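You operate a simulated robot arm through the tools that you are given. There is no shell and no other tool. Be economical: measure what you need, move in short steps, check, and stop when the job is done.

Carry out the task below with a simulated robot arm. There is one attempt and no reset: what you move stays moved.

Task
Unload the chuck and stand the bottle in the grey tray.
Fine: free the tailstock with the blue knob and park it, tilt the chuck up, then open the jaws; leave the knob on FREE.
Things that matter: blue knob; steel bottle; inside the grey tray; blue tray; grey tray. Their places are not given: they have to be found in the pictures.

Only the result counts: the job must be done as asked and must still hold three seconds after the hand-in. Knocking over, shifting, dropping, spilling or breaking anything else fails it.

Robot
A 7-joint arm with a two-finger parallel gripper, fixed in place. Base frame: the origin is at the foot of the arm, x ahead of it, y to its left, z up; the work surface is at about z = 0.8. Lengths are in m, angles in rad, forces in N, time in s.
With the tool pointing down near the work surface it reaches from about 0.24 to 0.68 m from the base axis. Its first joint turns from -1.152 to 1.152 rad. Payload 2.4 kg.
The tool frame sits at the grasp point between the pads (the TCP): z along the fingers, y along the line on which they close. The tips reach 0.03 m beyond it. The gripper opens to 0.094 m. The fingers are 0.028 m wide and 0.01 m thick; the gripper's body (0.05 by 0.096 m) begins 0.055 m behind the TCP.
Orientation is that of the tool frame in the base frame, as [roll, pitch, yaw] about the fixed x, y, z axes, in that order (R = Rz(yaw) Ry(pitch) Rx(roll)). With the fingers straight down and closing along the base's y, the tool's x points along the base's -x, its y along +y and its z along -z.

Tools
- The arm moves only by the tool apply_moves. Its argument "rows" is text: rows parted by semicolons, each of 7 numbers parted by spaces: the shift along the tool's x, y, z in units of 20 mm (1.0 is 20 mm), then the turn, a rotation vector about the tool's x, y, z in units of 5 degrees (1.0 is 5 degrees), then the closure, from 0 (fully open) to 1 (shut). In form: tx ty tz wx wy wz fingers; .... A call has 1 to 10 rows; each row shifts and turns the commanded pose from where the row before left it, along the tool's axes as they then stand. A call with a number of a shift or a turn outside -1 to 1 is refused whole. Rows are played at 5 a second. More than 0.05 m and 0.15 rad between two rows, or a gripper value outside its range, and nothing of the call is played. Where a pose cannot be reached the arm comes as near as it can. A force on the tool above 70 N (or 10 N above the force at the start of the call, whichever is more), or a blocked arm, ends the call early, and 0.2 s more pass. The fingers move at their own pace (about 0.153 m/s each) and stop on an object; they squeeze with about 31 N. The grip force told is the motor's: it shows also when the fingers shut on nothing. Time passes only in rows, and 0.2 s behind the last, so rows that do not move let the fingers close. The reply holds the time, the measured pose of the TCP, the force on the tool along the base axes, the opening and the grip force, in the units named above and with some noise, and new pictures: "pictures" is both (left out), scene, wrist or none.
- Cameras (640 x 400 px; columns grow to the right, rows downward): "scene" is fixed at [0.0389, 0.4715, 1.4522]; the picture's right is [-0.76, -0.65, 0.00], its down [-0.32, 0.38, -0.87] and it looks along [0.56, -0.66, -0.50] (base axes); focal length 367 px, centre (320, 200). "wrist" rides on the gripper at [-0.037, 0, -0.058] in the tool frame; the picture's right is [0.00, -1.00, 0.00], its down [0.97, 0.00, -0.24] and it looks along [0.24, 0.00, 0.97] (tool axes); focal length 218 px, centre (320, 200).
- locate(camera, pixels): for up to 12 pixels [column, row] of the newest picture of that camera ("zoom" is the newest enlarged one), the place [x, y, z] in the base frame of the surface seen there, good to about 0.002 m. It takes no simulated time.
- zoom(camera, box): a new picture of the part [left, top, right, bottom] of that camera's present view, enlarged. It takes no simulated time.
- close_job(): hands the job in; it is judged then, once.

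Keep the steps short. Do not move on a guess: measure, check each grasp and each placing, and mend mistakes. In all there are 80 turns and 120 pictures (those below and enlarged ones count). Leave the gripper open and the arm clear of the work at the hand-in unless told otherwise, and finish with a single line.

The tools are called by a JSON object that holds its "fn" and its "kwargs". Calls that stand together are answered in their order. apply_moves: Moves the arm, as the interface text tells. Its arguments: {"type":"object","properties":{"rows":{"type":"string"},"pictures":{"type":"string","enum":["both","scene","wrist","none"]}},"required":["rows"]} The other tools are called the same way: locate (camera, pixels) gives the place of the surface under pixels of a picture; zoom (camera, box) takes an enlarged picture of a part of a camera's view; close_job () hands the job in.

At the start:

```text
time: 0.0
tool_pos: [0.3752, 0.0547, 1.1722]
tool_rot: [3.141, 0.001, 3.141]
contact_force: [-0.7, -0.4, -0.3]
gripper_width: 0.0942
gripper_force: 0.0
```

scene: 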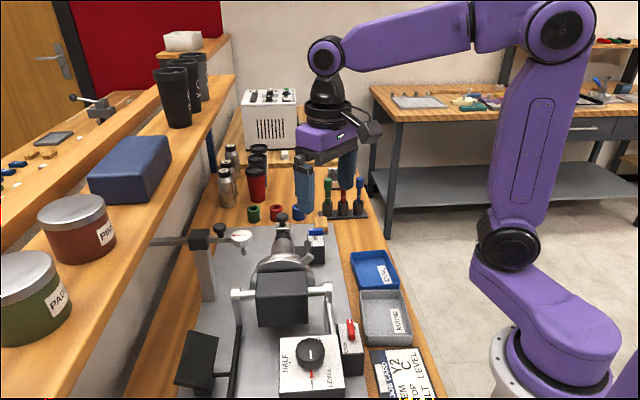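
wrist: 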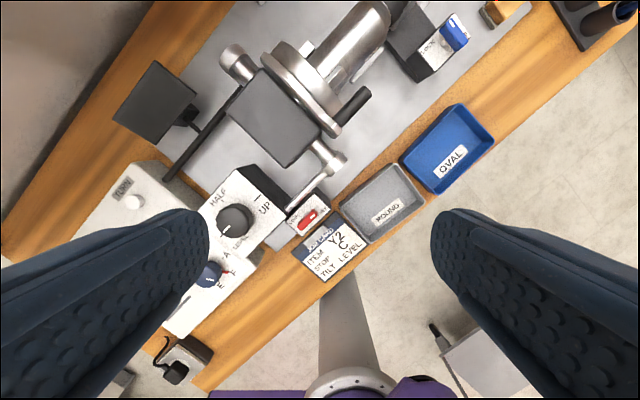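

I see a lathe-like fixture with several controls and two trays. I'll enlarge both views to read them.

{"fn": "zoom", "kwargs": {"camera": "wrist", "box": [80, 140, 400, 340]}}

{"fn": "zoom", "kwargs": {"camera": "wrist", "box": [200, 0, 520, 200]}}

{"fn": "zoom", "kwargs": {"camera": "scene", "box": [160, 200, 440, 400]}}

```text
2.00 times, centred on (240, 240) of wrist
```

zoom: 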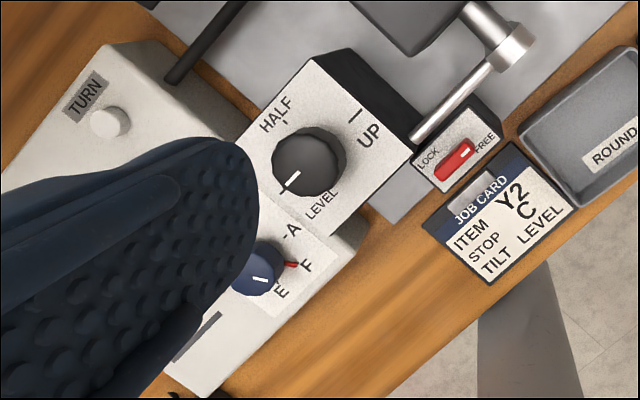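

```text
2.00 times, centred on (360, 100) of wrist
```

zoom: 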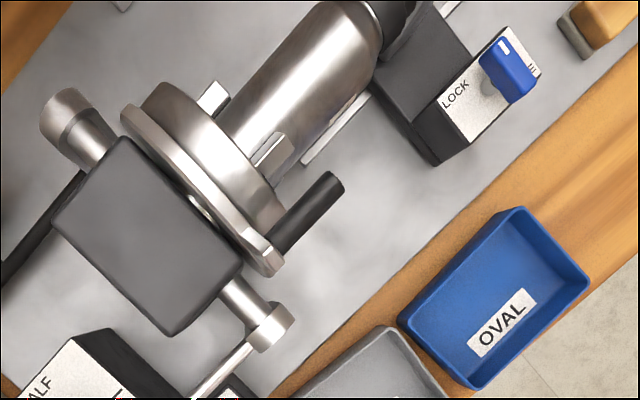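

```text
2.00 times, centred on (300, 300) of scene
```

zoom: 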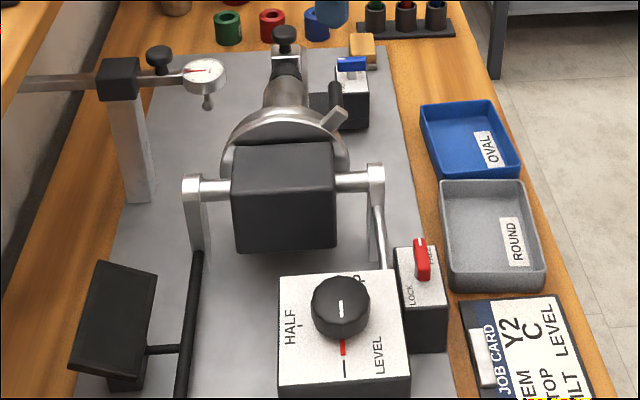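

Next I'll measure the main parts: trays, tailstock knob, red lever, black tilt knob, chuck handle and bottle.

{"fn": "locate", "kwargs": {"camera": "wrist", "pixels": [[454, 35], [428, 55], [308, 218], [236, 222], [350, 108], [330, 130], [348, 42], [378, 15], [385, 195], [446, 150], [210, 274], [275, 120]]}}

{"fn": "locate", "kwargs": {"camera": "scene", "pixels": [[282, 218], [316, 232], [317, 245], [350, 330], [311, 354], [333, 258], [283, 240], [240, 236], [385, 320], [375, 272], [283, 298], [294, 210]]}}

{"fn": "zoom", "kwargs": {"camera": "scene", "box": [220, 190, 360, 290]}}

```text
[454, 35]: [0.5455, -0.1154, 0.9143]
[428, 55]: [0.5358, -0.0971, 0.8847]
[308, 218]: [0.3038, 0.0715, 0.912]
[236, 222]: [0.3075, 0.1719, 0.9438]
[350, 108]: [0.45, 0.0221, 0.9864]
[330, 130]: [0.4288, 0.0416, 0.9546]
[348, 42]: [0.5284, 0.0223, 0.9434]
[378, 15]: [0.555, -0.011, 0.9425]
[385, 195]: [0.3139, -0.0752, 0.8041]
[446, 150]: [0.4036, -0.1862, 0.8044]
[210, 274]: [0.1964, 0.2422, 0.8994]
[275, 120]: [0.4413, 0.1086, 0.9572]
```

```text
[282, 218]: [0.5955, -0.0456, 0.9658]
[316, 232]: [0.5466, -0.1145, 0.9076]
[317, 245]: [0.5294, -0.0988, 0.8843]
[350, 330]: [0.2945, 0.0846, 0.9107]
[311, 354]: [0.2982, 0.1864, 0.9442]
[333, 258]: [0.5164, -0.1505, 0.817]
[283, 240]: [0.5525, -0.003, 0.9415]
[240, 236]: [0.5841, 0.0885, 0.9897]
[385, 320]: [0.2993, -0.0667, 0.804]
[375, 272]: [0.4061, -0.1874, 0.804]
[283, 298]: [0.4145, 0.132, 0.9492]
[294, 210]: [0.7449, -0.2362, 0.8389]
```

```text
4.00 times, centred on (290, 240) of scene
```

zoom: 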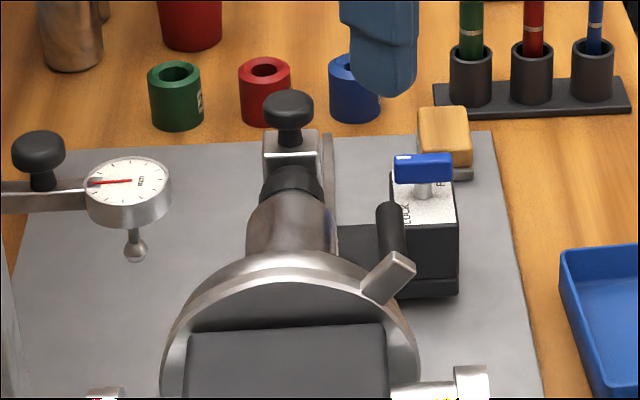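

The blue lever at about (0.546,-0.115,0.91) is the tailstock's LOCK/FREE knob. I'll turn the wrist 45° to line up with the bench and look at the machine from straight above.

{"fn": "apply_moves", "kwargs": {"rows": "0 0 0 0 0 1 0;0 0 0 0 0 1 0;0 0 0 0 0 1 0;0 0 0 0 0 1 0;0 0 0 0 0 1 0;0 0 0 0 0 1 0;0 0 0 0 0 1 0;0 0 0 0 0 1 0;-1 0 0 0 0 1 0;-1 0 0 0 0 0 0", "pictures": "wrist"}}

```text
time: 2.2
tool_pos: [0.4035, 0.0286, 1.1718]
tool_rot: [-3.14, 0.001, 2.356]
contact_force: [0.8, 0.6, 0.2]
gripper_width: 0.094
gripper_force: 0.0
```

wrist: 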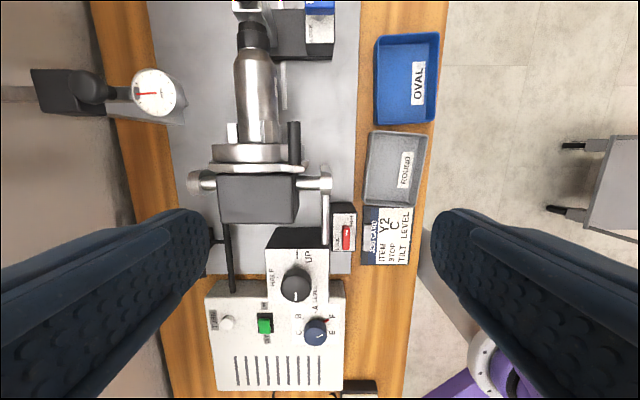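

Aligned now. I'll enlarge the machine parts.

{"fn": "zoom", "kwargs": {"camera": "wrist", "box": [180, 130, 372, 250]}}

{"fn": "zoom", "kwargs": {"camera": "wrist", "box": [190, 200, 430, 350]}}

{"fn": "locate", "kwargs": {"camera": "wrist", "pixels": [[238, 60], [275, 60], [239, 130], [277, 130], [241, 195], [293, 195], [294, 130], [252, 12], [318, 200], [310, 183], [203, 180], [256, 45]]}}

```text
3.33 times, centred on (276, 190) of wrist
```

zoom: 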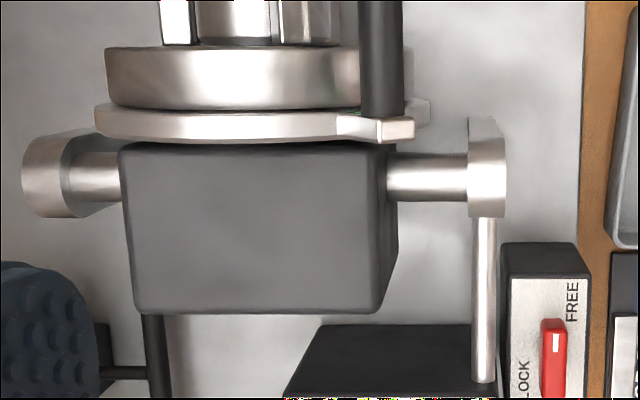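

```text
2.67 times, centred on (310, 275) of wrist
```

zoom: 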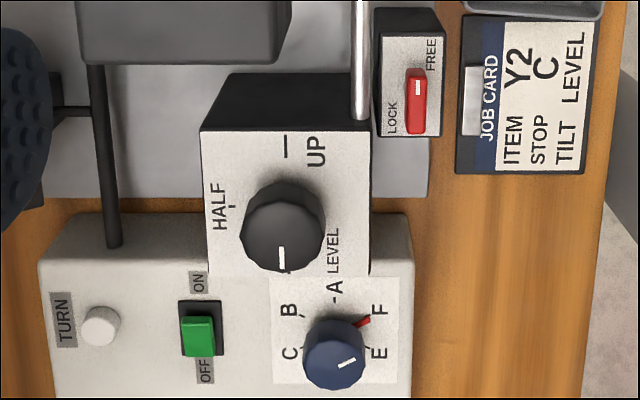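

```text
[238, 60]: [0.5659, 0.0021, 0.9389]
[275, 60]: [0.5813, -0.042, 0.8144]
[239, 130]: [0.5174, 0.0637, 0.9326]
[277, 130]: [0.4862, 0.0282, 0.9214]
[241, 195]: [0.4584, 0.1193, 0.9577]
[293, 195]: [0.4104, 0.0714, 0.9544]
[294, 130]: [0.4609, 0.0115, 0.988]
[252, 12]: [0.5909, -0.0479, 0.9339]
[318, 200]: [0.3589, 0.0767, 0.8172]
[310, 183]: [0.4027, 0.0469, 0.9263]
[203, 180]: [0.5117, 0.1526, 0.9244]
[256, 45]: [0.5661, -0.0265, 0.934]
```

The black dial is at LEVEL, and UP is half a turn clockwise through HALF. Next I'll look at the tailstock and blue knob from above, moving 0.10 m along the bench.

{"fn": "apply_moves", "kwargs": {"rows": "-1 -1 0 0 0 0 0;-1 -1 0 0 0 0 0;-1 0 0 0 0 0 0;-1 0 0 0 0 0 0;-1 0 0 0 0 0 0;-1 0 0 0 0 0 0", "pictures": "wrist"}}

{"fn": "zoom", "kwargs": {"camera": "wrist", "box": [220, 20, 412, 140]}}

{"fn": "zoom", "kwargs": {"camera": "wrist", "box": [200, 120, 360, 220]}}

```text
time: 3.6
tool_pos: [0.4607, -0.0854, 1.1723]
tool_rot: [3.141, -0.001, 2.355]
contact_force: [0.5, -0.7, -0.5]
gripper_width: 0.094
gripper_force: 0.0
```

wrist: 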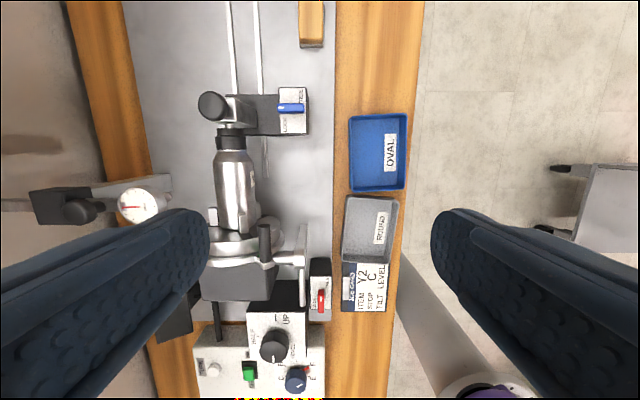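

```text
3.33 times, centred on (316, 80) of wrist
```

zoom: 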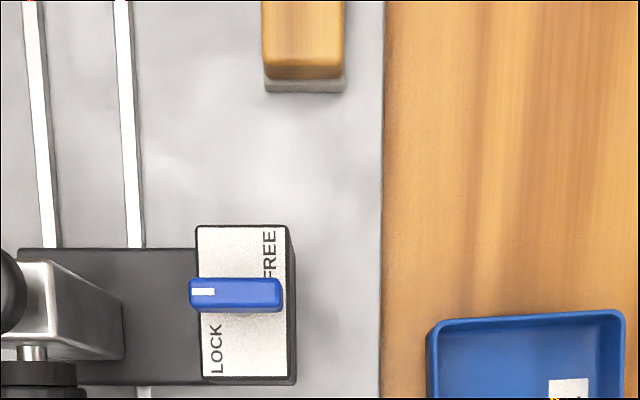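

```text
4.00 times, centred on (280, 170) of wrist
```

zoom: 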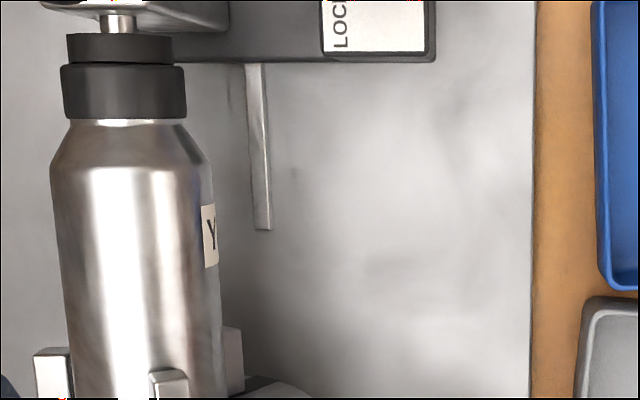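

Blue lever marks: pointer at left is LOCK, and FREE is a quarter turn clockwise (up in this picture). I'll measure the lever, tailstock and the grey tray.

{"fn": "locate", "kwargs": {"camera": "wrist", "pixels": [[278, 108], [291, 108], [304, 108], [282, 128], [305, 90], [212, 104], [240, 108], [232, 142], [235, 180], [347, 252], [392, 256], [397, 202]]}}

{"fn": "locate", "kwargs": {"camera": "scene", "pixels": [[308, 232], [325, 232], [283, 215], [283, 224]]}}

{"fn": "zoom", "kwargs": {"camera": "scene", "box": [260, 205, 340, 255]}}

```text
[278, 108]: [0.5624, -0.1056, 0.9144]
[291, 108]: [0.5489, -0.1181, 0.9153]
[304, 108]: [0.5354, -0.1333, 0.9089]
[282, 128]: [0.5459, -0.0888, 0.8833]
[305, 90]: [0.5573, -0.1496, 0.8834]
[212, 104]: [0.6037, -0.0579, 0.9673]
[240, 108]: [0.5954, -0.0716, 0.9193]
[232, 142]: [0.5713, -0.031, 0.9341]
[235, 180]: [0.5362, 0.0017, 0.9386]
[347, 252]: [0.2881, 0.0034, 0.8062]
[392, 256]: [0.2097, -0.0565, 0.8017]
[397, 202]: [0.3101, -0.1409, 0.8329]
```

```text
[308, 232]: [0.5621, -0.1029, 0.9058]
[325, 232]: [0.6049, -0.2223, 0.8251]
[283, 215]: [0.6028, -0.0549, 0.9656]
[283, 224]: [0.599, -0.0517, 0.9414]
```

```text
8.00 times, centred on (300, 230) of scene
```

zoom: 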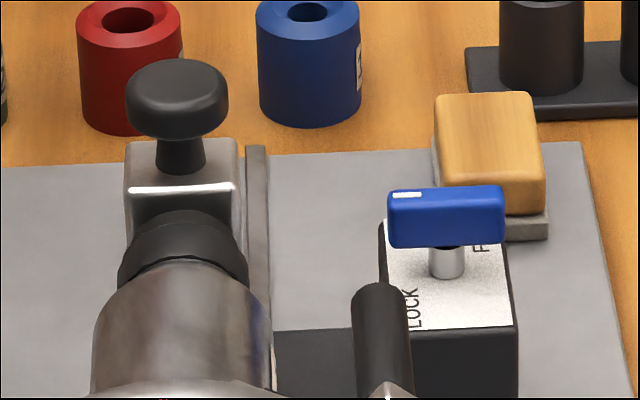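

Lever centre is (0.549,-0.119), top z 0.915. I'll move above it, then turn so the fingers close along the bench axis.

{"fn": "apply_moves", "kwargs": {"rows": "-0.862 0.387 0 0 0 0 0;-0.862 0.387 0 0 0 0 0;-0.862 0.387 0 0 0 0 0;-0.862 0.387 0 0 0 0 0;-0.862 0.387 0 0 0 0 0;0 0 0 0 0 -1 0;0 0 0 0 0 -1 0;0 0 0 0 0 -1 0;0 0 0 0 0 -1 0;0 0 0 0 0 -1 0", "pictures": "none"}}

{"fn": "apply_moves", "kwargs": {"rows": "0 0 0 0 0 -1 0.3;0 0 0.8 0 0 -1 0.3;0 0 0.8 0 0 -1 0.3;0 0 0.8 0 0 -1 0.3;0 0 0.8 0 0 -1 0.3;0 0 0.8 0 0 -1 0.3;0 0 0.8 0 0 -1 0.3;0 0 0.8 0 0 -1 0.3;0 0 0.8 0 0 -1 0.3;0 0 0.8 0 0 -1 0.3", "pictures": "none"}}

{"fn": "apply_moves", "kwargs": {"rows": "0 0 0.5 0 0 -1 0.3;0 0 0.5 0 0 -1 0.3;0 0 0 0 0 -1 0.3"}}

```text
time: 5.8
tool_pos: [0.5502, -0.1184, 1.1734]
tool_rot: [3.141, -0.001, 2.794]
contact_force: [0.5, 0.2, 0.6]
gripper_width: 0.0939
gripper_force: 0.0
```

```text
time: 8.0
tool_pos: [0.5492, -0.1193, 1.0285]
tool_rot: [-3.141, 0.001, -2.615]
contact_force: [-0.4, 0.4, 0.6]
gripper_width: 0.0658
gripper_force: 0.0
```

```text
time: 8.8
tool_pos: [0.5484, -0.119, 1.0084]
tool_rot: [-3.141, -0.001, -2.356]
contact_force: [0.2, 0.7, 0.4]
gripper_width: 0.0656
gripper_force: 0.1
```

scene: 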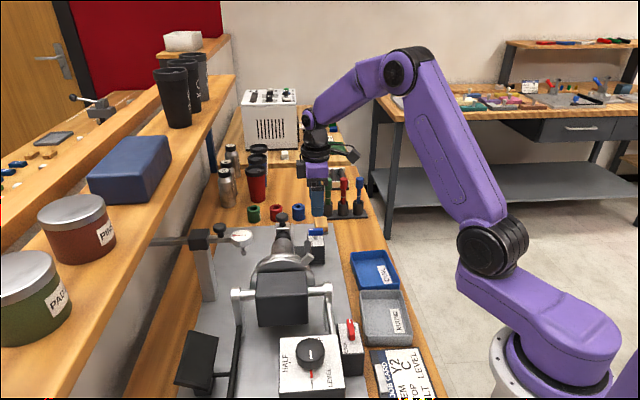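
wrist: 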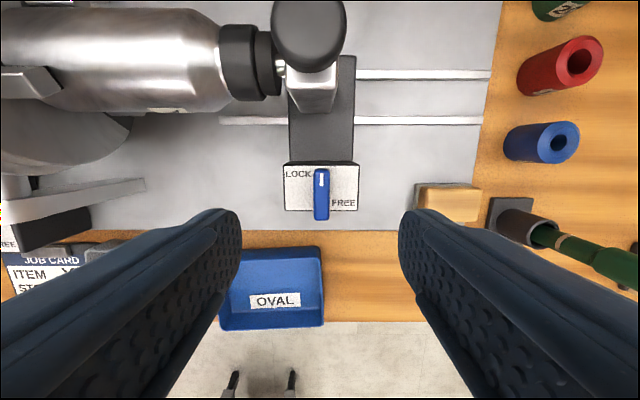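

The fingers straddle the lever. I'll enlarge the plate to check the label positions and ticks.

{"fn": "zoom", "kwargs": {"camera": "wrist", "box": [272, 150, 368, 230]}}

{"fn": "locate", "kwargs": {"camera": "wrist", "pixels": [[321, 172], [321, 193], [322, 214], [315, 193], [327, 193]]}}

```text
5.00 times, centred on (320, 190) of wrist
```

zoom: 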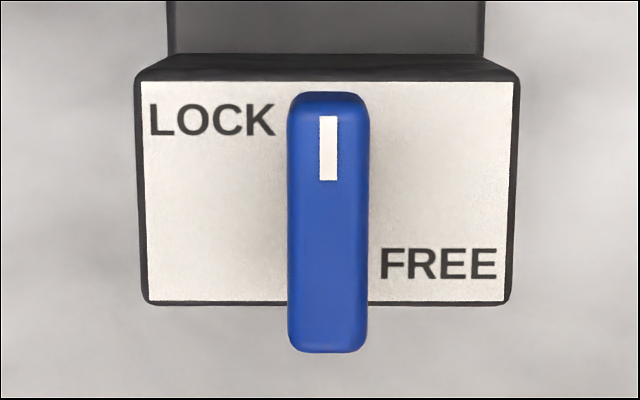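

```text
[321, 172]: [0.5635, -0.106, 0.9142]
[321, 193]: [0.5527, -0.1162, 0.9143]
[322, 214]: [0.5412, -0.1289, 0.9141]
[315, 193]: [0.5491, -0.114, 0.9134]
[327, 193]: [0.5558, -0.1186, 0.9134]
```

LOCK is where the mark points now; FREE is a quarter turn clockwise. I'll descend to TCP z 0.922 and close on the lever.

{"fn": "apply_moves", "kwargs": {"rows": "-0.2 -0.09 0.8 0 0 0 0.4;0 0 0.9 0 0 0 0.4;0 0 0.9 0 0 0 0.4;0 0 0.9 0 0 0 0.4;0 0 0.8 0 0 0 0.4;0 0 0 0 0 0 1;0 0 0 0 0 0 1;0 0 0 0 0 0 1"}}

```text
time: 10.6
tool_pos: [0.5523, -0.1159, 0.9223]
tool_rot: [3.14, 0.0, -2.356]
contact_force: [-4.2, 1.0, -1.2]
gripper_width: 0.0118
gripper_force: 44.8
```

scene: 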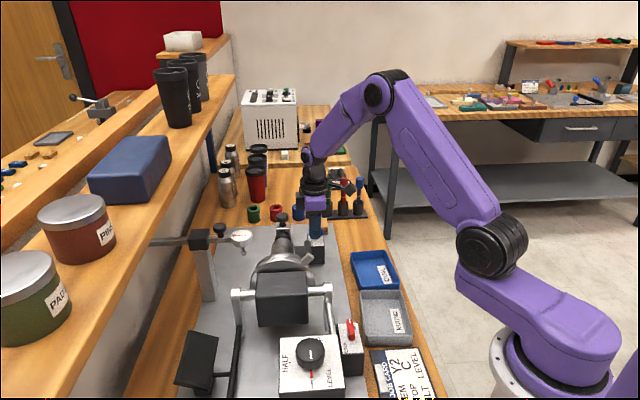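
wrist: 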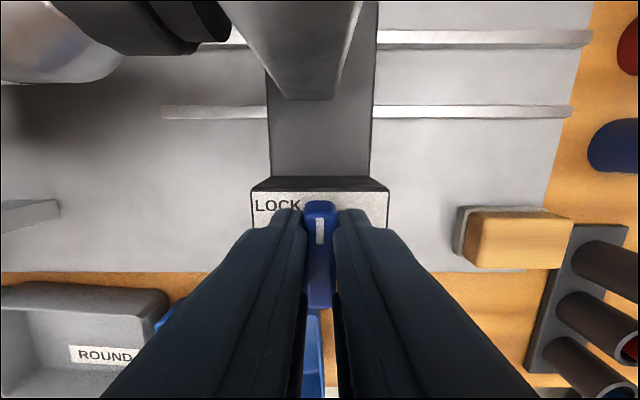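

Grip holds the lever (0.0118 m). I'll turn it clockwise, in two halves.

{"fn": "apply_moves", "kwargs": {"rows": "0 0 0 0 0 1 1;0 0 0 0 0 1 1;0 0 0 0 0 1 1;0 0 0 0 0 1 1;0 0 0 0 0 1 1;0 0 0 0 0 1 1;0 0 0 0 0 1 1;0 0 0 0 0 1 1;0 0 0 0 0 1 1", "pictures": "wrist"}}

```text
time: 12.6
tool_pos: [0.5539, -0.1178, 0.923]
tool_rot: [3.141, 0.0, 3.139]
contact_force: [-0.7, -3.3, -10.4]
gripper_width: 0.0118
gripper_force: 44.8
```

wrist: 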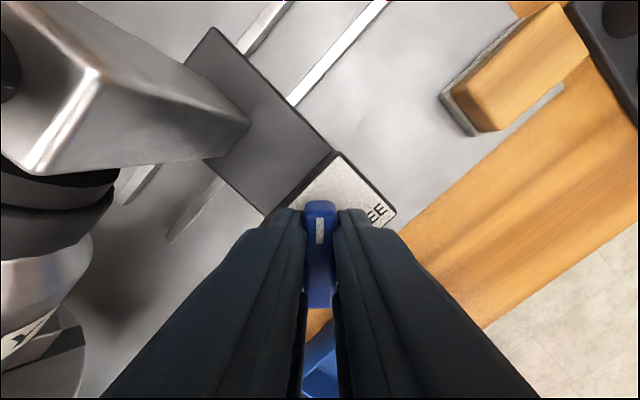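

The lever follows well. I'll finish the quarter turn.

{"fn": "apply_moves", "kwargs": {"rows": "0 0 0 0 0 1 1;0 0 0 0 0 1 1;0 0 0 0 0 1 1;0 0 0 0 0 1 1;0 0 0 0 0 1 1;0 0 0 0 0 1 1;0 0 0 0 0 1 1;0 0 0 0 0 1 1;0 0 0 0 0 1 1", "pictures": "wrist"}}

```text
time: 14.6
tool_pos: [0.5522, -0.1209, 0.9225]
tool_rot: [-3.14, -0.002, 2.352]
contact_force: [-13.3, -18.0, -8.4]
gripper_width: 0.0117
gripper_force: 44.5
```

wrist: 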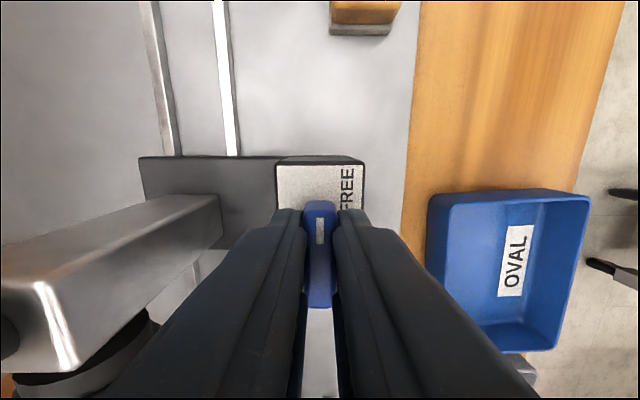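

It points at FREE. I'll open the fingers and rise a little to check.

{"fn": "apply_moves", "kwargs": {"rows": "0 0 0 0 0 0 0.6;0 0 0 0 0 0 0.6;0 0 -1 0 0 0 0.6;0 0 -1 0 0 0 0.6;0 0 -1 0 0 0 0.6;0 0 -1 0 0 0 0.6;0 0 -1 0 0 0 0.6;0 0 -1 0 0 0 0.6", "pictures": "wrist"}}

{"fn": "zoom", "kwargs": {"camera": "wrist", "box": [160, 60, 400, 210]}}

{"fn": "zoom", "kwargs": {"camera": "scene", "box": [200, 170, 360, 270]}}

```text
time: 16.4
tool_pos: [0.5525, -0.1169, 1.043]
tool_rot: [-3.141, -0.002, 2.356]
contact_force: [-0.3, 0.2, -0.5]
gripper_width: 0.0376
gripper_force: 0.1
```

wrist: 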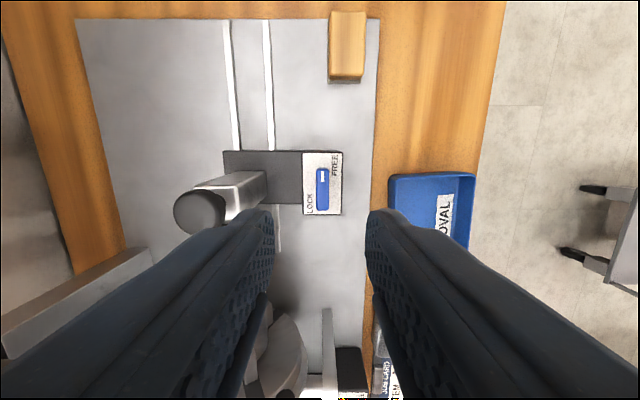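

```text
2.67 times, centred on (280, 135) of wrist
```

zoom: 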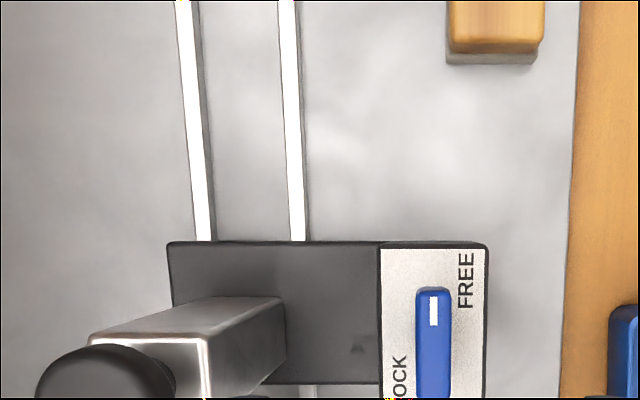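

```text
4.00 times, centred on (280, 220) of scene
```

zoom: 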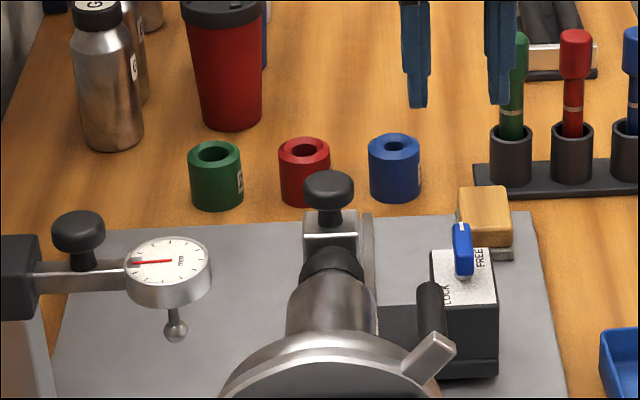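

Knob is on FREE. Now I'll measure the tailstock handle, rail ends and the wooden brick, which lies in the line of the lever box's travel.

{"fn": "locate", "kwargs": {"camera": "wrist", "pixels": [[196, 212], [231, 25], [266, 25], [332, 80], [362, 80], [330, 70], [341, 155], [303, 155], [230, 155], [340, 20], [378, 22], [262, 180]]}}

{"fn": "locate", "kwargs": {"camera": "scene", "pixels": [[282, 215], [279, 218], [288, 218], [282, 222], [283, 232], [305, 225]]}}

```text
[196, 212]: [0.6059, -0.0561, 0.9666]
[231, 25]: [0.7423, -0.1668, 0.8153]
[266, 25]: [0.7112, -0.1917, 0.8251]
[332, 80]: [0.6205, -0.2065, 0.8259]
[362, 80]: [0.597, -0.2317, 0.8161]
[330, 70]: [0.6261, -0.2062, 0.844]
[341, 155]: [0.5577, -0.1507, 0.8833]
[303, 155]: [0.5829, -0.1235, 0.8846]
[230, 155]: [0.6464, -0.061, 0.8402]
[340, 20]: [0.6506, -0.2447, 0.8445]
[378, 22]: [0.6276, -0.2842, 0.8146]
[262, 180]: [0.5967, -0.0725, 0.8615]
```

```text
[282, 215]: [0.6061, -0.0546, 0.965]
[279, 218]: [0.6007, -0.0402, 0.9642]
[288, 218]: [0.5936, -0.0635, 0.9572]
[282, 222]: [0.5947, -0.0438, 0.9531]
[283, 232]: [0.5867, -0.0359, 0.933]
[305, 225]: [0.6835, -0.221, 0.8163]
```

The brick starts 0.085 m beyond the lever box, so travel must stay below about 0.075. I'll go above the tailstock's black handle knob at (0.603,-0.054), top z 0.967.

{"fn": "apply_moves", "kwargs": {"rows": "0.088 0.802 0 0 0 0 0;0.088 0.802 0 0 0 0 0;0.088 0.802 0 0 0 0 0;0.088 0.802 0 0 0 0 0;0.088 0.802 0 0 0 0 0;0 0 0.5 0 0 0 0;0 0 0 0 0 0 0"}}

```text
time: 18.0
tool_pos: [0.6033, -0.0537, 1.0324]
tool_rot: [3.14, -0.001, 2.356]
contact_force: [0.6, 0.1, 0.8]
gripper_width: 0.0939
gripper_force: 0.0
```

scene: 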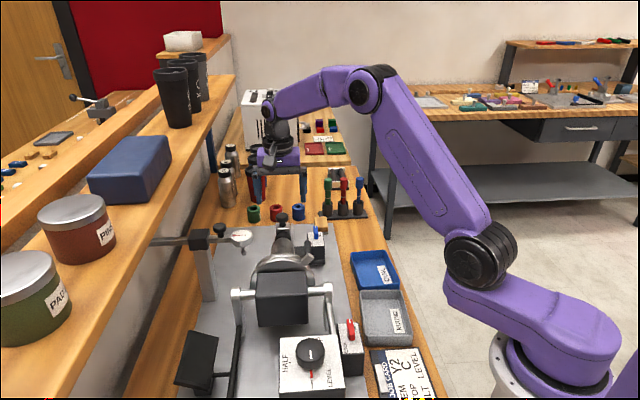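
wrist: 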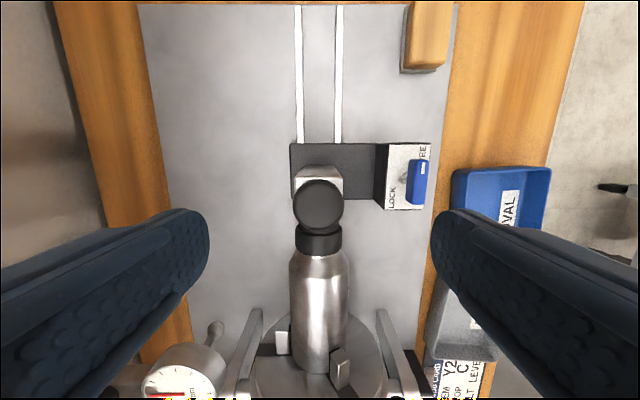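

Handle sits midway between the fingers and the gauge is well behind. I'll descend to z 0.977 and close.

{"fn": "apply_moves", "kwargs": {"rows": "0 0 0.9 0 0 0 0.2;0 0 0.9 0 0 0 0.4;0 0 0.95 0 0 0 0.4;0 0 0 0 0 0 1;0 0 0 0 0 0 1;0 0 0 0 0 0 1"}}

```text
time: 19.4
tool_pos: [0.6055, -0.0532, 0.978]
tool_rot: [3.14, 0.001, 2.358]
contact_force: [8.2, 5.3, -3.8]
gripper_width: 0.0313
gripper_force: 45.0
```

scene: 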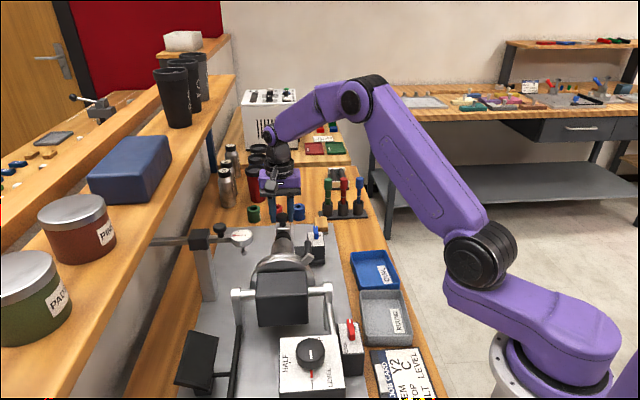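
wrist: 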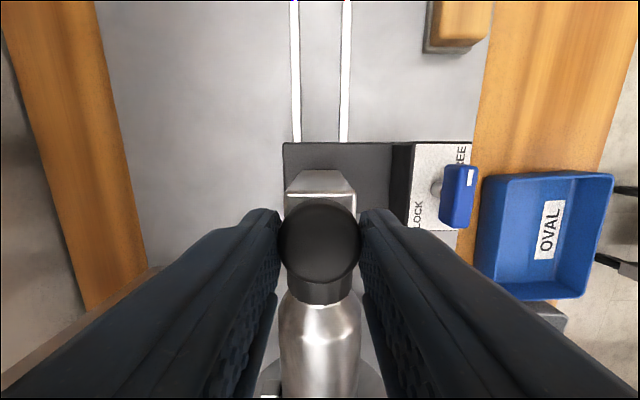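

Handle gripped (0.031 m). I'll drag it away from the bottle along the rails in small steps.

{"fn": "apply_moves", "kwargs": {"rows": "-0.4 0.1 0 0 0 0 1;-0.6 0 0 0 0 0 1;-0.5 0 0 0 0 0 1", "pictures": "wrist"}}

```text
time: 20.2
tool_pos: [0.6269, -0.0749, 0.9781]
tool_rot: [3.141, 0.0, 2.354]
contact_force: [-3.6, 5.2, 9.7]
gripper_width: 0.0311
gripper_force: 44.9
```

wrist: 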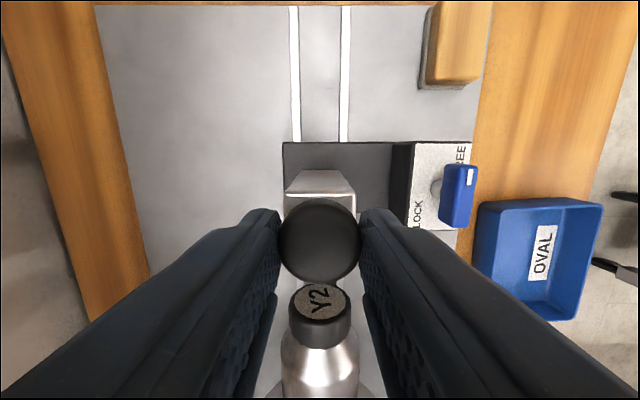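

It slides with the handle; the cap (Y2) is free. I'll go 0.03 m further and check the brick distance.

{"fn": "apply_moves", "kwargs": {"rows": "-0.5 0 0 0 0 0 1;-0.5 0 0 0 0 0 1;-0.5 0 0 0 0 0 1", "pictures": "wrist"}}

{"fn": "locate", "kwargs": {"camera": "wrist", "pixels": [[415, 145], [468, 145], [422, 130], [426, 120], [300, 145]]}}

{"fn": "zoom", "kwargs": {"camera": "wrist", "box": [264, 20, 504, 170]}}

```text
time: 21.0
tool_pos: [0.6462, -0.097, 0.9774]
tool_rot: [3.141, 0.002, 2.357]
contact_force: [-3.4, 4.2, 10.2]
gripper_width: 0.031
gripper_force: 44.7
```

wrist: 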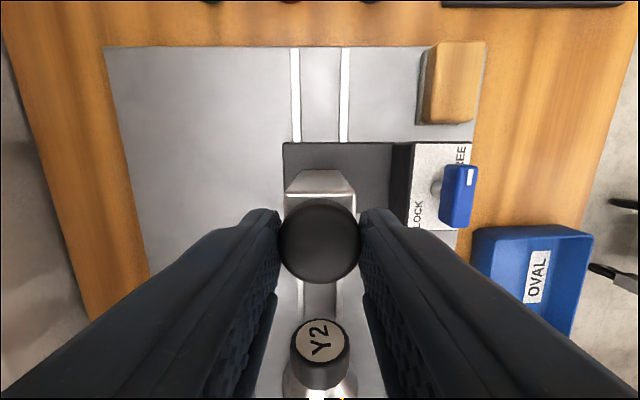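

```text
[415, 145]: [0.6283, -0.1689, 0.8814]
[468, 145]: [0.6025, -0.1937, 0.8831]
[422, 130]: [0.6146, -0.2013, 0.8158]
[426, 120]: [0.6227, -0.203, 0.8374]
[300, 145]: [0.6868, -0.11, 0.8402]
```

```text
2.67 times, centred on (384, 95) of wrist
```

zoom: 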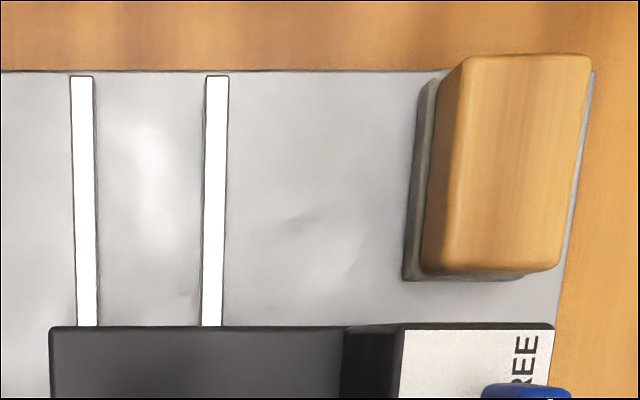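

Travel so far is 0.06 m; about 0.014 m to the brick base. I'll feel for an end stop with two 5 mm steps.

{"fn": "apply_moves", "kwargs": {"rows": "-0.25 0 0 0 0 0 1;0 0 0 0 0 0 1", "pictures": "none"}}

{"fn": "apply_moves", "kwargs": {"rows": "-0.2 0 0 0 0 0 1;0 0 0 0 0 0 1", "pictures": "wrist"}}

{"fn": "zoom", "kwargs": {"camera": "wrist", "box": [264, 20, 504, 170]}}

```text
time: 21.6
tool_pos: [0.6498, -0.0985, 0.9785]
tool_rot: [3.141, 0.001, 2.358]
contact_force: [-6.5, 6.4, 11.6]
gripper_width: 0.0314
gripper_force: 44.6
```

```text
time: 22.2
tool_pos: [0.6507, -0.0985, 0.9783]
tool_rot: [-3.137, -0.009, 2.36]
contact_force: [-27.4, 16.8, 16.0]
gripper_width: 0.0315
gripper_force: 44.7
```

wrist: 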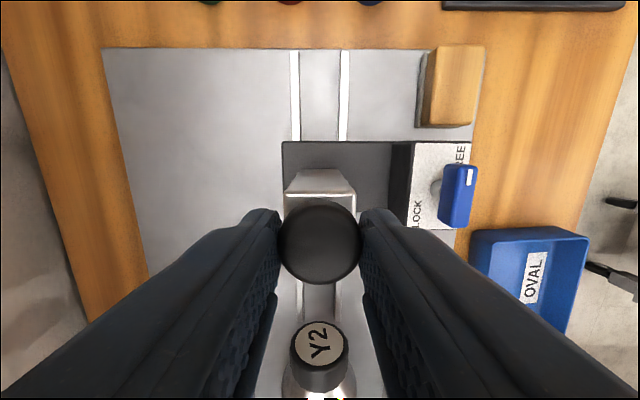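

```text
2.67 times, centred on (384, 95) of wrist
```

zoom: 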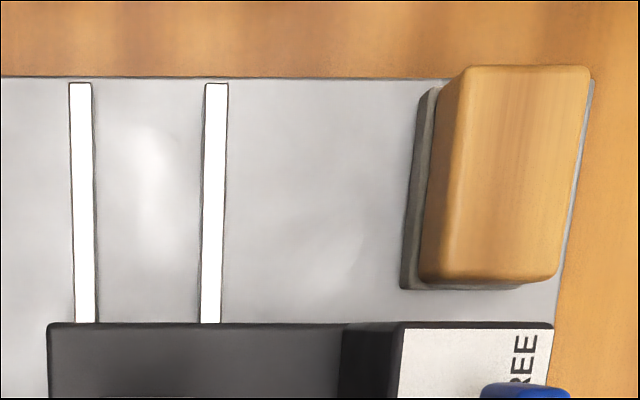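

A firm stop at 0.064 m travel (32 N) and the brick is still clear, so the tailstock is parked. I'll relax, release and rise.

{"fn": "apply_moves", "kwargs": {"rows": "0.2 0 0 0 0 0 1;0 0 0 0 0 0 0.3;0 0 0 0 0 0 0.3;0 0 -1 0 0 0 0.3;0 0 -1 0 0 0 0.3;0 0 -1 0 0 0 0.3;0 0 -1 0 0 0 0.3;0 0 -1 0 0 0 0.3;0 0 -1 0 0 0 0.3;0 0 -1 0 0 0 0.3"}}

{"fn": "zoom", "kwargs": {"camera": "scene", "box": [220, 190, 380, 290]}}

```text
time: 24.4
tool_pos: [0.6501, -0.0998, 1.1174]
tool_rot: [3.141, 0.001, 2.357]
contact_force: [0.2, 0.4, -0.4]
gripper_width: 0.066
gripper_force: 0.0
```

scene: 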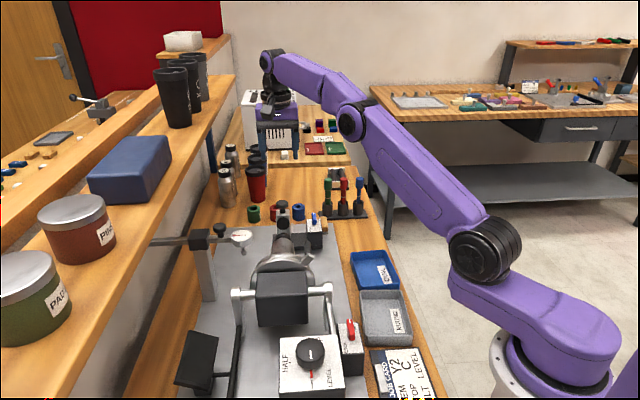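
wrist: 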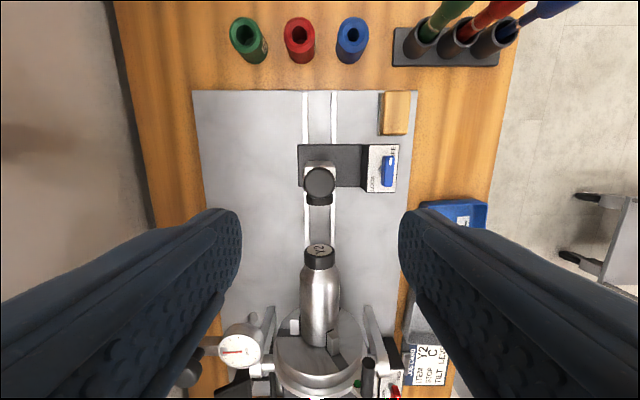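

```text
4.00 times, centred on (300, 240) of scene
```

zoom: 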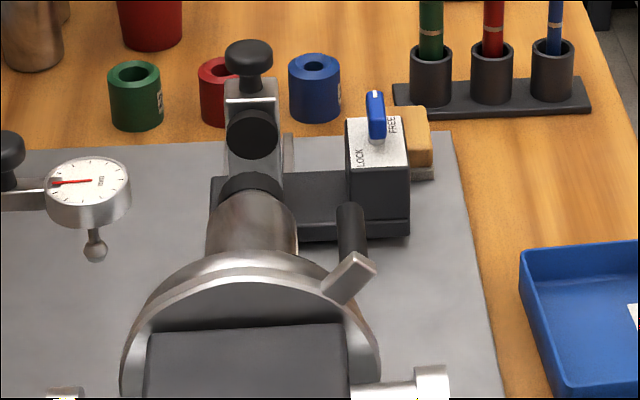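

Tailstock parked, knob on FREE. Next is the black tilt dial: I'll retreat along the bench, high above everything, to view it.

{"fn": "apply_moves", "kwargs": {"rows": "1 0 -0.5 0 0 0 0.3;1 0 -0.5 0 0 0 0.3;1 0 -0.5 0 0 0 0.3;1 0 0 0 0 0 0.3;1 0 0 0 0 0 0.3;1 0 0 0 0 0 0.3;1 0 0 0 0 0 0.3;1 0 0 0 0 0 0.3;1 0 0 0 0 0 0.3;1 0 0 0 0 0 0.3", "pictures": "none"}}

{"fn": "apply_moves", "kwargs": {"rows": "1 -0.5 0 0 0 0 0.3;1 -0.5 0 0 0 0 0.3;1 -0.5 0 0 0 0 0.3;1 -0.5 0 0 0 0 0.3;1 -0.5 0 0 0 0 0.3;1 0 0 0 0 0 0.3", "pictures": "wrist"}}

```text
time: 26.6
tool_pos: [0.5087, 0.0429, 1.1486]
tool_rot: [3.141, 0.001, 2.355]
contact_force: [-0.4, 0.5, 0.7]
gripper_width: 0.0658
gripper_force: 0.0
```

```text
time: 28.0
tool_pos: [0.3878, 0.0918, 1.1481]
tool_rot: [-3.139, -0.001, 2.354]
contact_force: [0.2, 0.5, -0.4]
gripper_width: 0.0658
gripper_force: 0.0
```

wrist: 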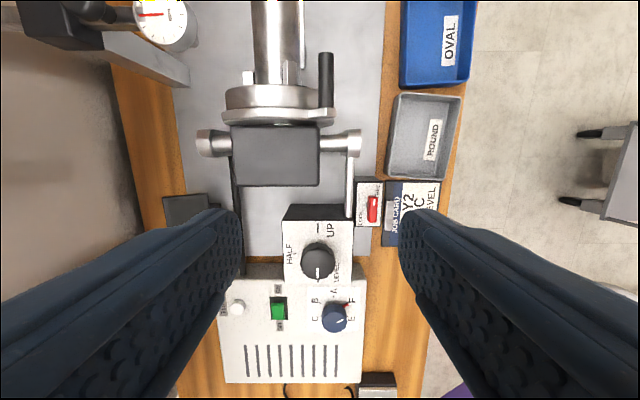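

{"fn": "zoom", "kwargs": {"camera": "wrist", "box": [256, 190, 400, 290]}}

{"fn": "locate", "kwargs": {"camera": "wrist", "pixels": [[318, 261], [302, 261], [334, 261], [318, 246], [318, 277], [290, 226], [348, 226], [288, 277], [350, 277], [372, 208], [356, 140], [214, 144]]}}

{"fn": "zoom", "kwargs": {"camera": "scene", "box": [260, 310, 404, 400]}}

```text
4.00 times, centred on (328, 240) of wrist
```

zoom: 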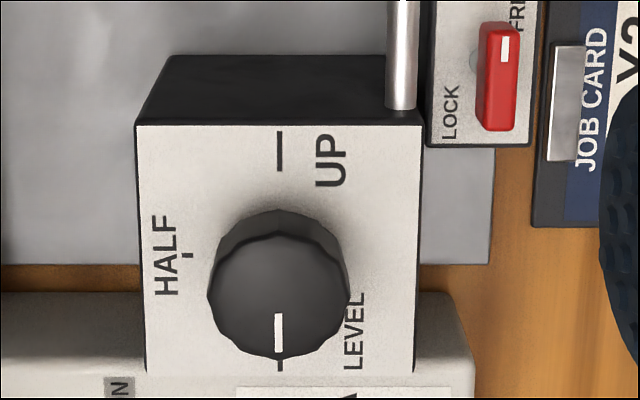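

```text
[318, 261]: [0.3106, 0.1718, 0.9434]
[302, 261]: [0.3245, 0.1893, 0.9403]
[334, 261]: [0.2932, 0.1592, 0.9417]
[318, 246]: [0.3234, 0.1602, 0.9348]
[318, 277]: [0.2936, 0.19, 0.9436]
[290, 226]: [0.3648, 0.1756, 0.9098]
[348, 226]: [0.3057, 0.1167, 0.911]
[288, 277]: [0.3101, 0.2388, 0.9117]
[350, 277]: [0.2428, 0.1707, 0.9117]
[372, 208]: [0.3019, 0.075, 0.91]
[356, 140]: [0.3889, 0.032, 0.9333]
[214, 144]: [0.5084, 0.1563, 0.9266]
```

```text
4.44 times, centred on (332, 355) of scene
```

zoom: 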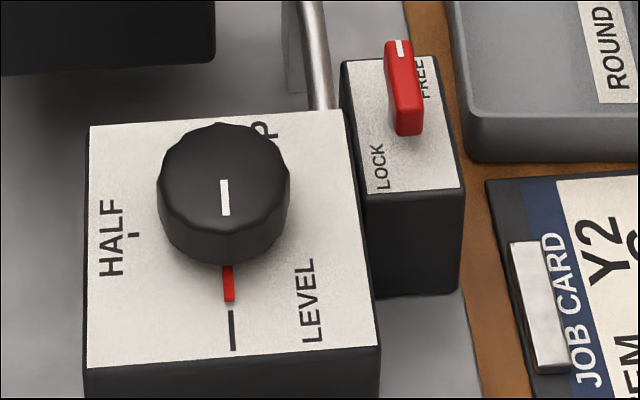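

Plate is flat (z 0.911), dial centre (0.309,0.174), top z 0.943, diameter about 0.043. Red lever is already on FREE. I'll move over the dial and counter-rotate the wrist to have room for the half turn.

{"fn": "apply_moves", "kwargs": {"rows": "0.95 0.02 0 0 0 0 0.3;0.95 0.02 0 0 0 0 0.3;0.95 0.02 0 0 0 0 0.3;0.95 0.02 0 0 0 0 0.3;0.95 0.02 0 0 0 0 0.3;0.95 0.02 0 0 0 0 0.3;0 0 0 0 0 -1 0.3;0 0 0 0 0 -1 0.3;0 0 0 0 0 -1 0.3;0 0 0 0 0 -1 0.3", "pictures": "none"}}

{"fn": "apply_moves", "kwargs": {"rows": "0 0 0 0 0 -1 0.3;0 0 0 0 0 -1 0.3;0 0 0 0 0 -1 0.3;0 0 0 0 0 -1 0.3;0 0 0 0 0 -1 0.3;0 0 0 0 0 -1 0.3;0 0 0 0 0 -1 0.3;0 0 0 0 0 -1 0.3;0 0 0 0 0 -1 0.3;0 0 0 0 0 -1 0.3", "pictures": "none"}}

{"fn": "apply_moves", "kwargs": {"rows": "0 0 0 0 0 -1 0.3;0 0 0 0 0 -1 0.3;0 0 0 0 0 -1 0.3;0 0 0 0 0 -1 0.3;0 0 0 0 0 -1 0.3;0 0 0 0 0 -1 0.3;0 0 0 0 0 -1 0.3;0 0 0 0 0 -1 0.3;0 0 0 0 0 -1 0.3;0 0 0 0 0 -1 0.3", "pictures": "both"}}

```text
time: 30.2
tool_pos: [0.3112, 0.1739, 1.1475]
tool_rot: [-3.141, -0.001, 2.708]
contact_force: [0.1, 0.2, -0.2]
gripper_width: 0.0659
gripper_force: 0.1
```

```text
time: 32.4
tool_pos: [0.3113, 0.1747, 1.1479]
tool_rot: [-3.141, 0.001, -2.704]
contact_force: [0.1, 0.2, 0.1]
gripper_width: 0.0659
gripper_force: 0.0
```

```text
time: 34.6
tool_pos: [0.3114, 0.1735, 1.1489]
tool_rot: [-3.141, 0.001, -1.831]
contact_force: [-0.2, 0.2, -0.5]
gripper_width: 0.066
gripper_force: 0.0
```

scene: 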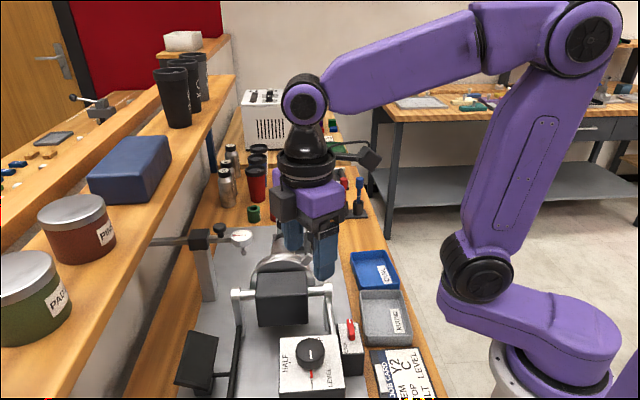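
wrist: 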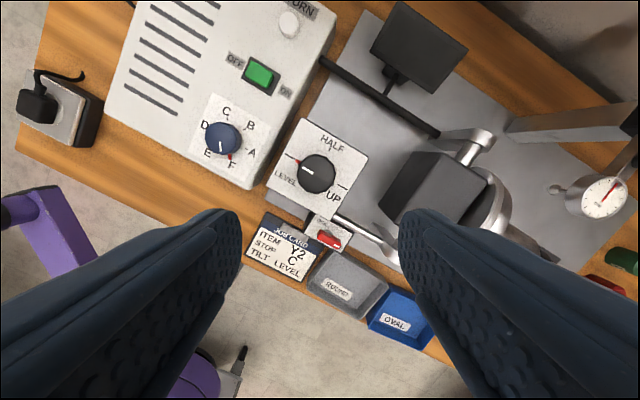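

Rotation is going fine. Twelve more steps gives the full half-turn reserve, while coming down.

{"fn": "apply_moves", "kwargs": {"rows": "0 0 0.5 0 0 -1 0.3;0 0 0.5 0 0 -1 0.3;0 0 0.5 0 0 -1 0.3;0 0 0.5 0 0 -1 0.3;0 0 0.5 0 0 -1 0.3;0 0 0.5 0 0 -1 0.3;0 0 0.5 0 0 -1 0.3;0 0 0.5 0 0 -1 0.3;0 0 0.5 0 0 -1 0.3;0 0 0.5 0 0 -1 0.3", "pictures": "none"}}

{"fn": "apply_moves", "kwargs": {"rows": "0 0 0.5 0 0 -1 0.3;0 0 0.5 0 0 -1 0.3;0 0 0 0 0 0 0.3", "pictures": "both"}}

```text
time: 36.8
tool_pos: [0.3104, 0.176, 1.0471]
tool_rot: [3.141, 0.0, -0.958]
contact_force: [0.0, -0.5, -0.3]
gripper_width: 0.0656
gripper_force: 0.1
```

```text
time: 37.6
tool_pos: [0.3111, 0.1751, 1.0289]
tool_rot: [-3.141, 0.0, -0.783]
contact_force: [0.1, -0.5, 0.5]
gripper_width: 0.0657
gripper_force: 0.1
```

scene: 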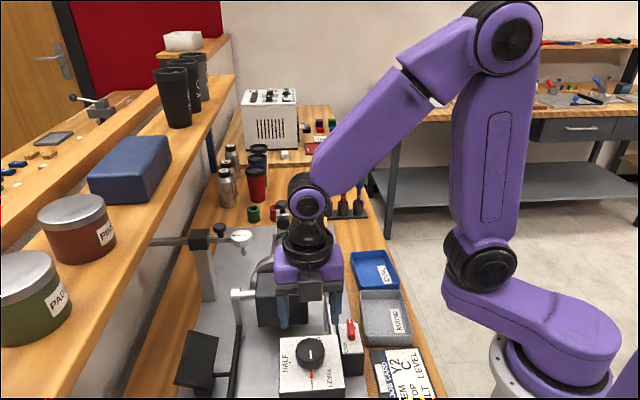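
wrist: 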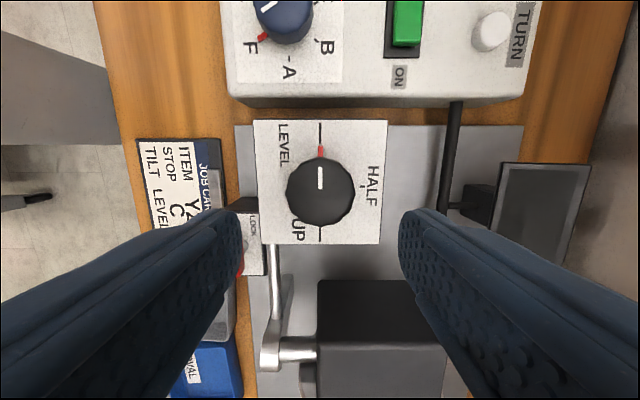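

Wrist reserve reached; dial centred between the fingers. Descending to z 0.948 and closing.

{"fn": "apply_moves", "kwargs": {"rows": "0 0 0.8 0 0 0 0.3;0 0 0.8 0 0 0 0.3;0 0 0.8 0 0 0 0.3;0 0 0.8 0 0 0 0.3;0 0 0.8 0 0 0 0.3;0 0 0 0 0 0 1;0 0 0 0 0 0 1;0 0 0 0 0 0 1", "pictures": "wrist"}}

```text
time: 39.4
tool_pos: [0.31, 0.1735, 0.9485]
tool_rot: [-3.14, 0.0, -0.786]
contact_force: [-0.4, -1.9, 13.3]
gripper_width: 0.0475
gripper_force: 44.7
```

wrist: 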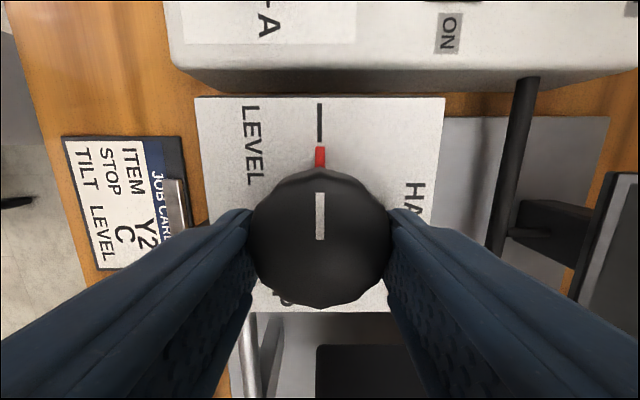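

Dial gripped (0.0475 m). I'll turn clockwise, first 45°.

{"fn": "apply_moves", "kwargs": {"rows": "0 0 0 0 0 1 1;0 0 0 0 0 1 1;0 0 0 0 0 1 1;0 0 0 0 0 1 1;0 0 0 0 0 1 1;0 0 0 0 0 1 1;0 0 0 0 0 1 1;0 0 0 0 0 1 1;0 0 0 0 0 1 1"}}

```text
time: 41.4
tool_pos: [0.3068, 0.1728, 0.9473]
tool_rot: [3.134, -0.007, -1.572]
contact_force: [-32.7, 0.3, 21.9]
gripper_width: 0.0474
gripper_force: 45.3
```

scene: 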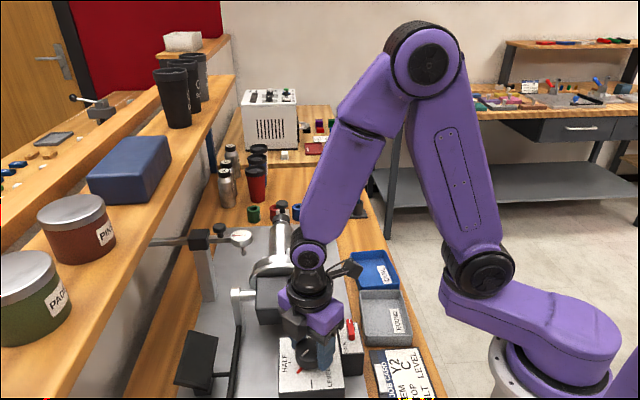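
wrist: 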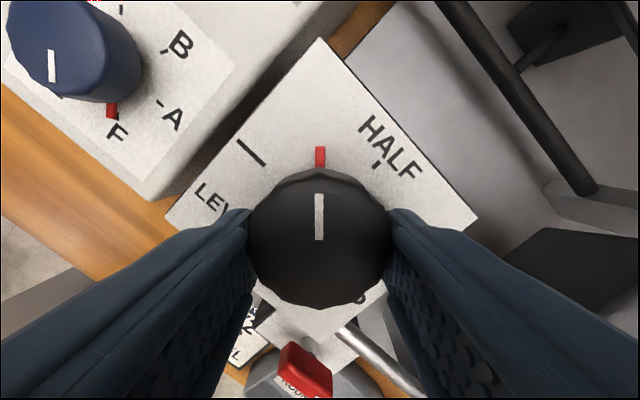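

The dial follows, but there's a 33 N side pull, so I'm a few mm off centre in x. I'll shift 4 mm and turn on to HALF.

{"fn": "apply_moves", "kwargs": {"rows": "0 0.2 0 0 0 0 1;0 0 0 0 0 1 1;0 0 0 0 0 1 1;0 0 0 0 0 1 1;0 0 0 0 0 1 1;0 0 0 0 0 1 1", "pictures": "none"}}

```text
time: 42.8
tool_pos: [0.3053, 0.175, 0.9465]
tool_rot: [3.139, -0.003, -2.009]
contact_force: [-20.4, -4.1, 3.4]
gripper_width: 0.0473
gripper_force: 45.5
```

{"fn": "apply_moves", "kwargs": {"rows": "0.05 0.1 0 0 0 0 1;0 0 0 0 0 1 1;0 0 0 0 0 1 1;0 0 0 0 0 1 1;0 0 0 0 0 1 1"}}

```text
time: 44.0
tool_pos: [0.304, 0.1746, 0.948]
tool_rot: [3.14, 0.001, -2.357]
contact_force: [-12.0, 5.1, -15.8]
gripper_width: 0.0474
gripper_force: 44.6
```

scene: 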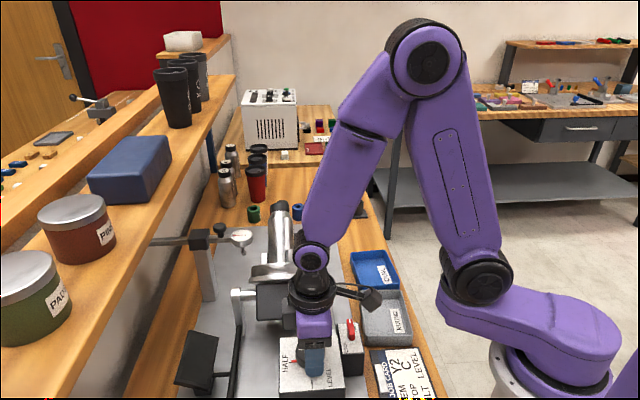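
wrist: 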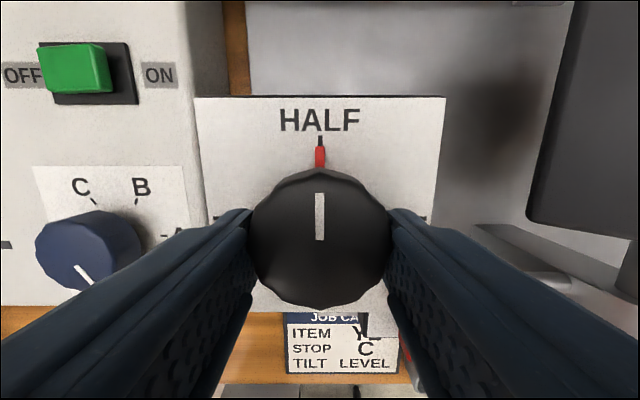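

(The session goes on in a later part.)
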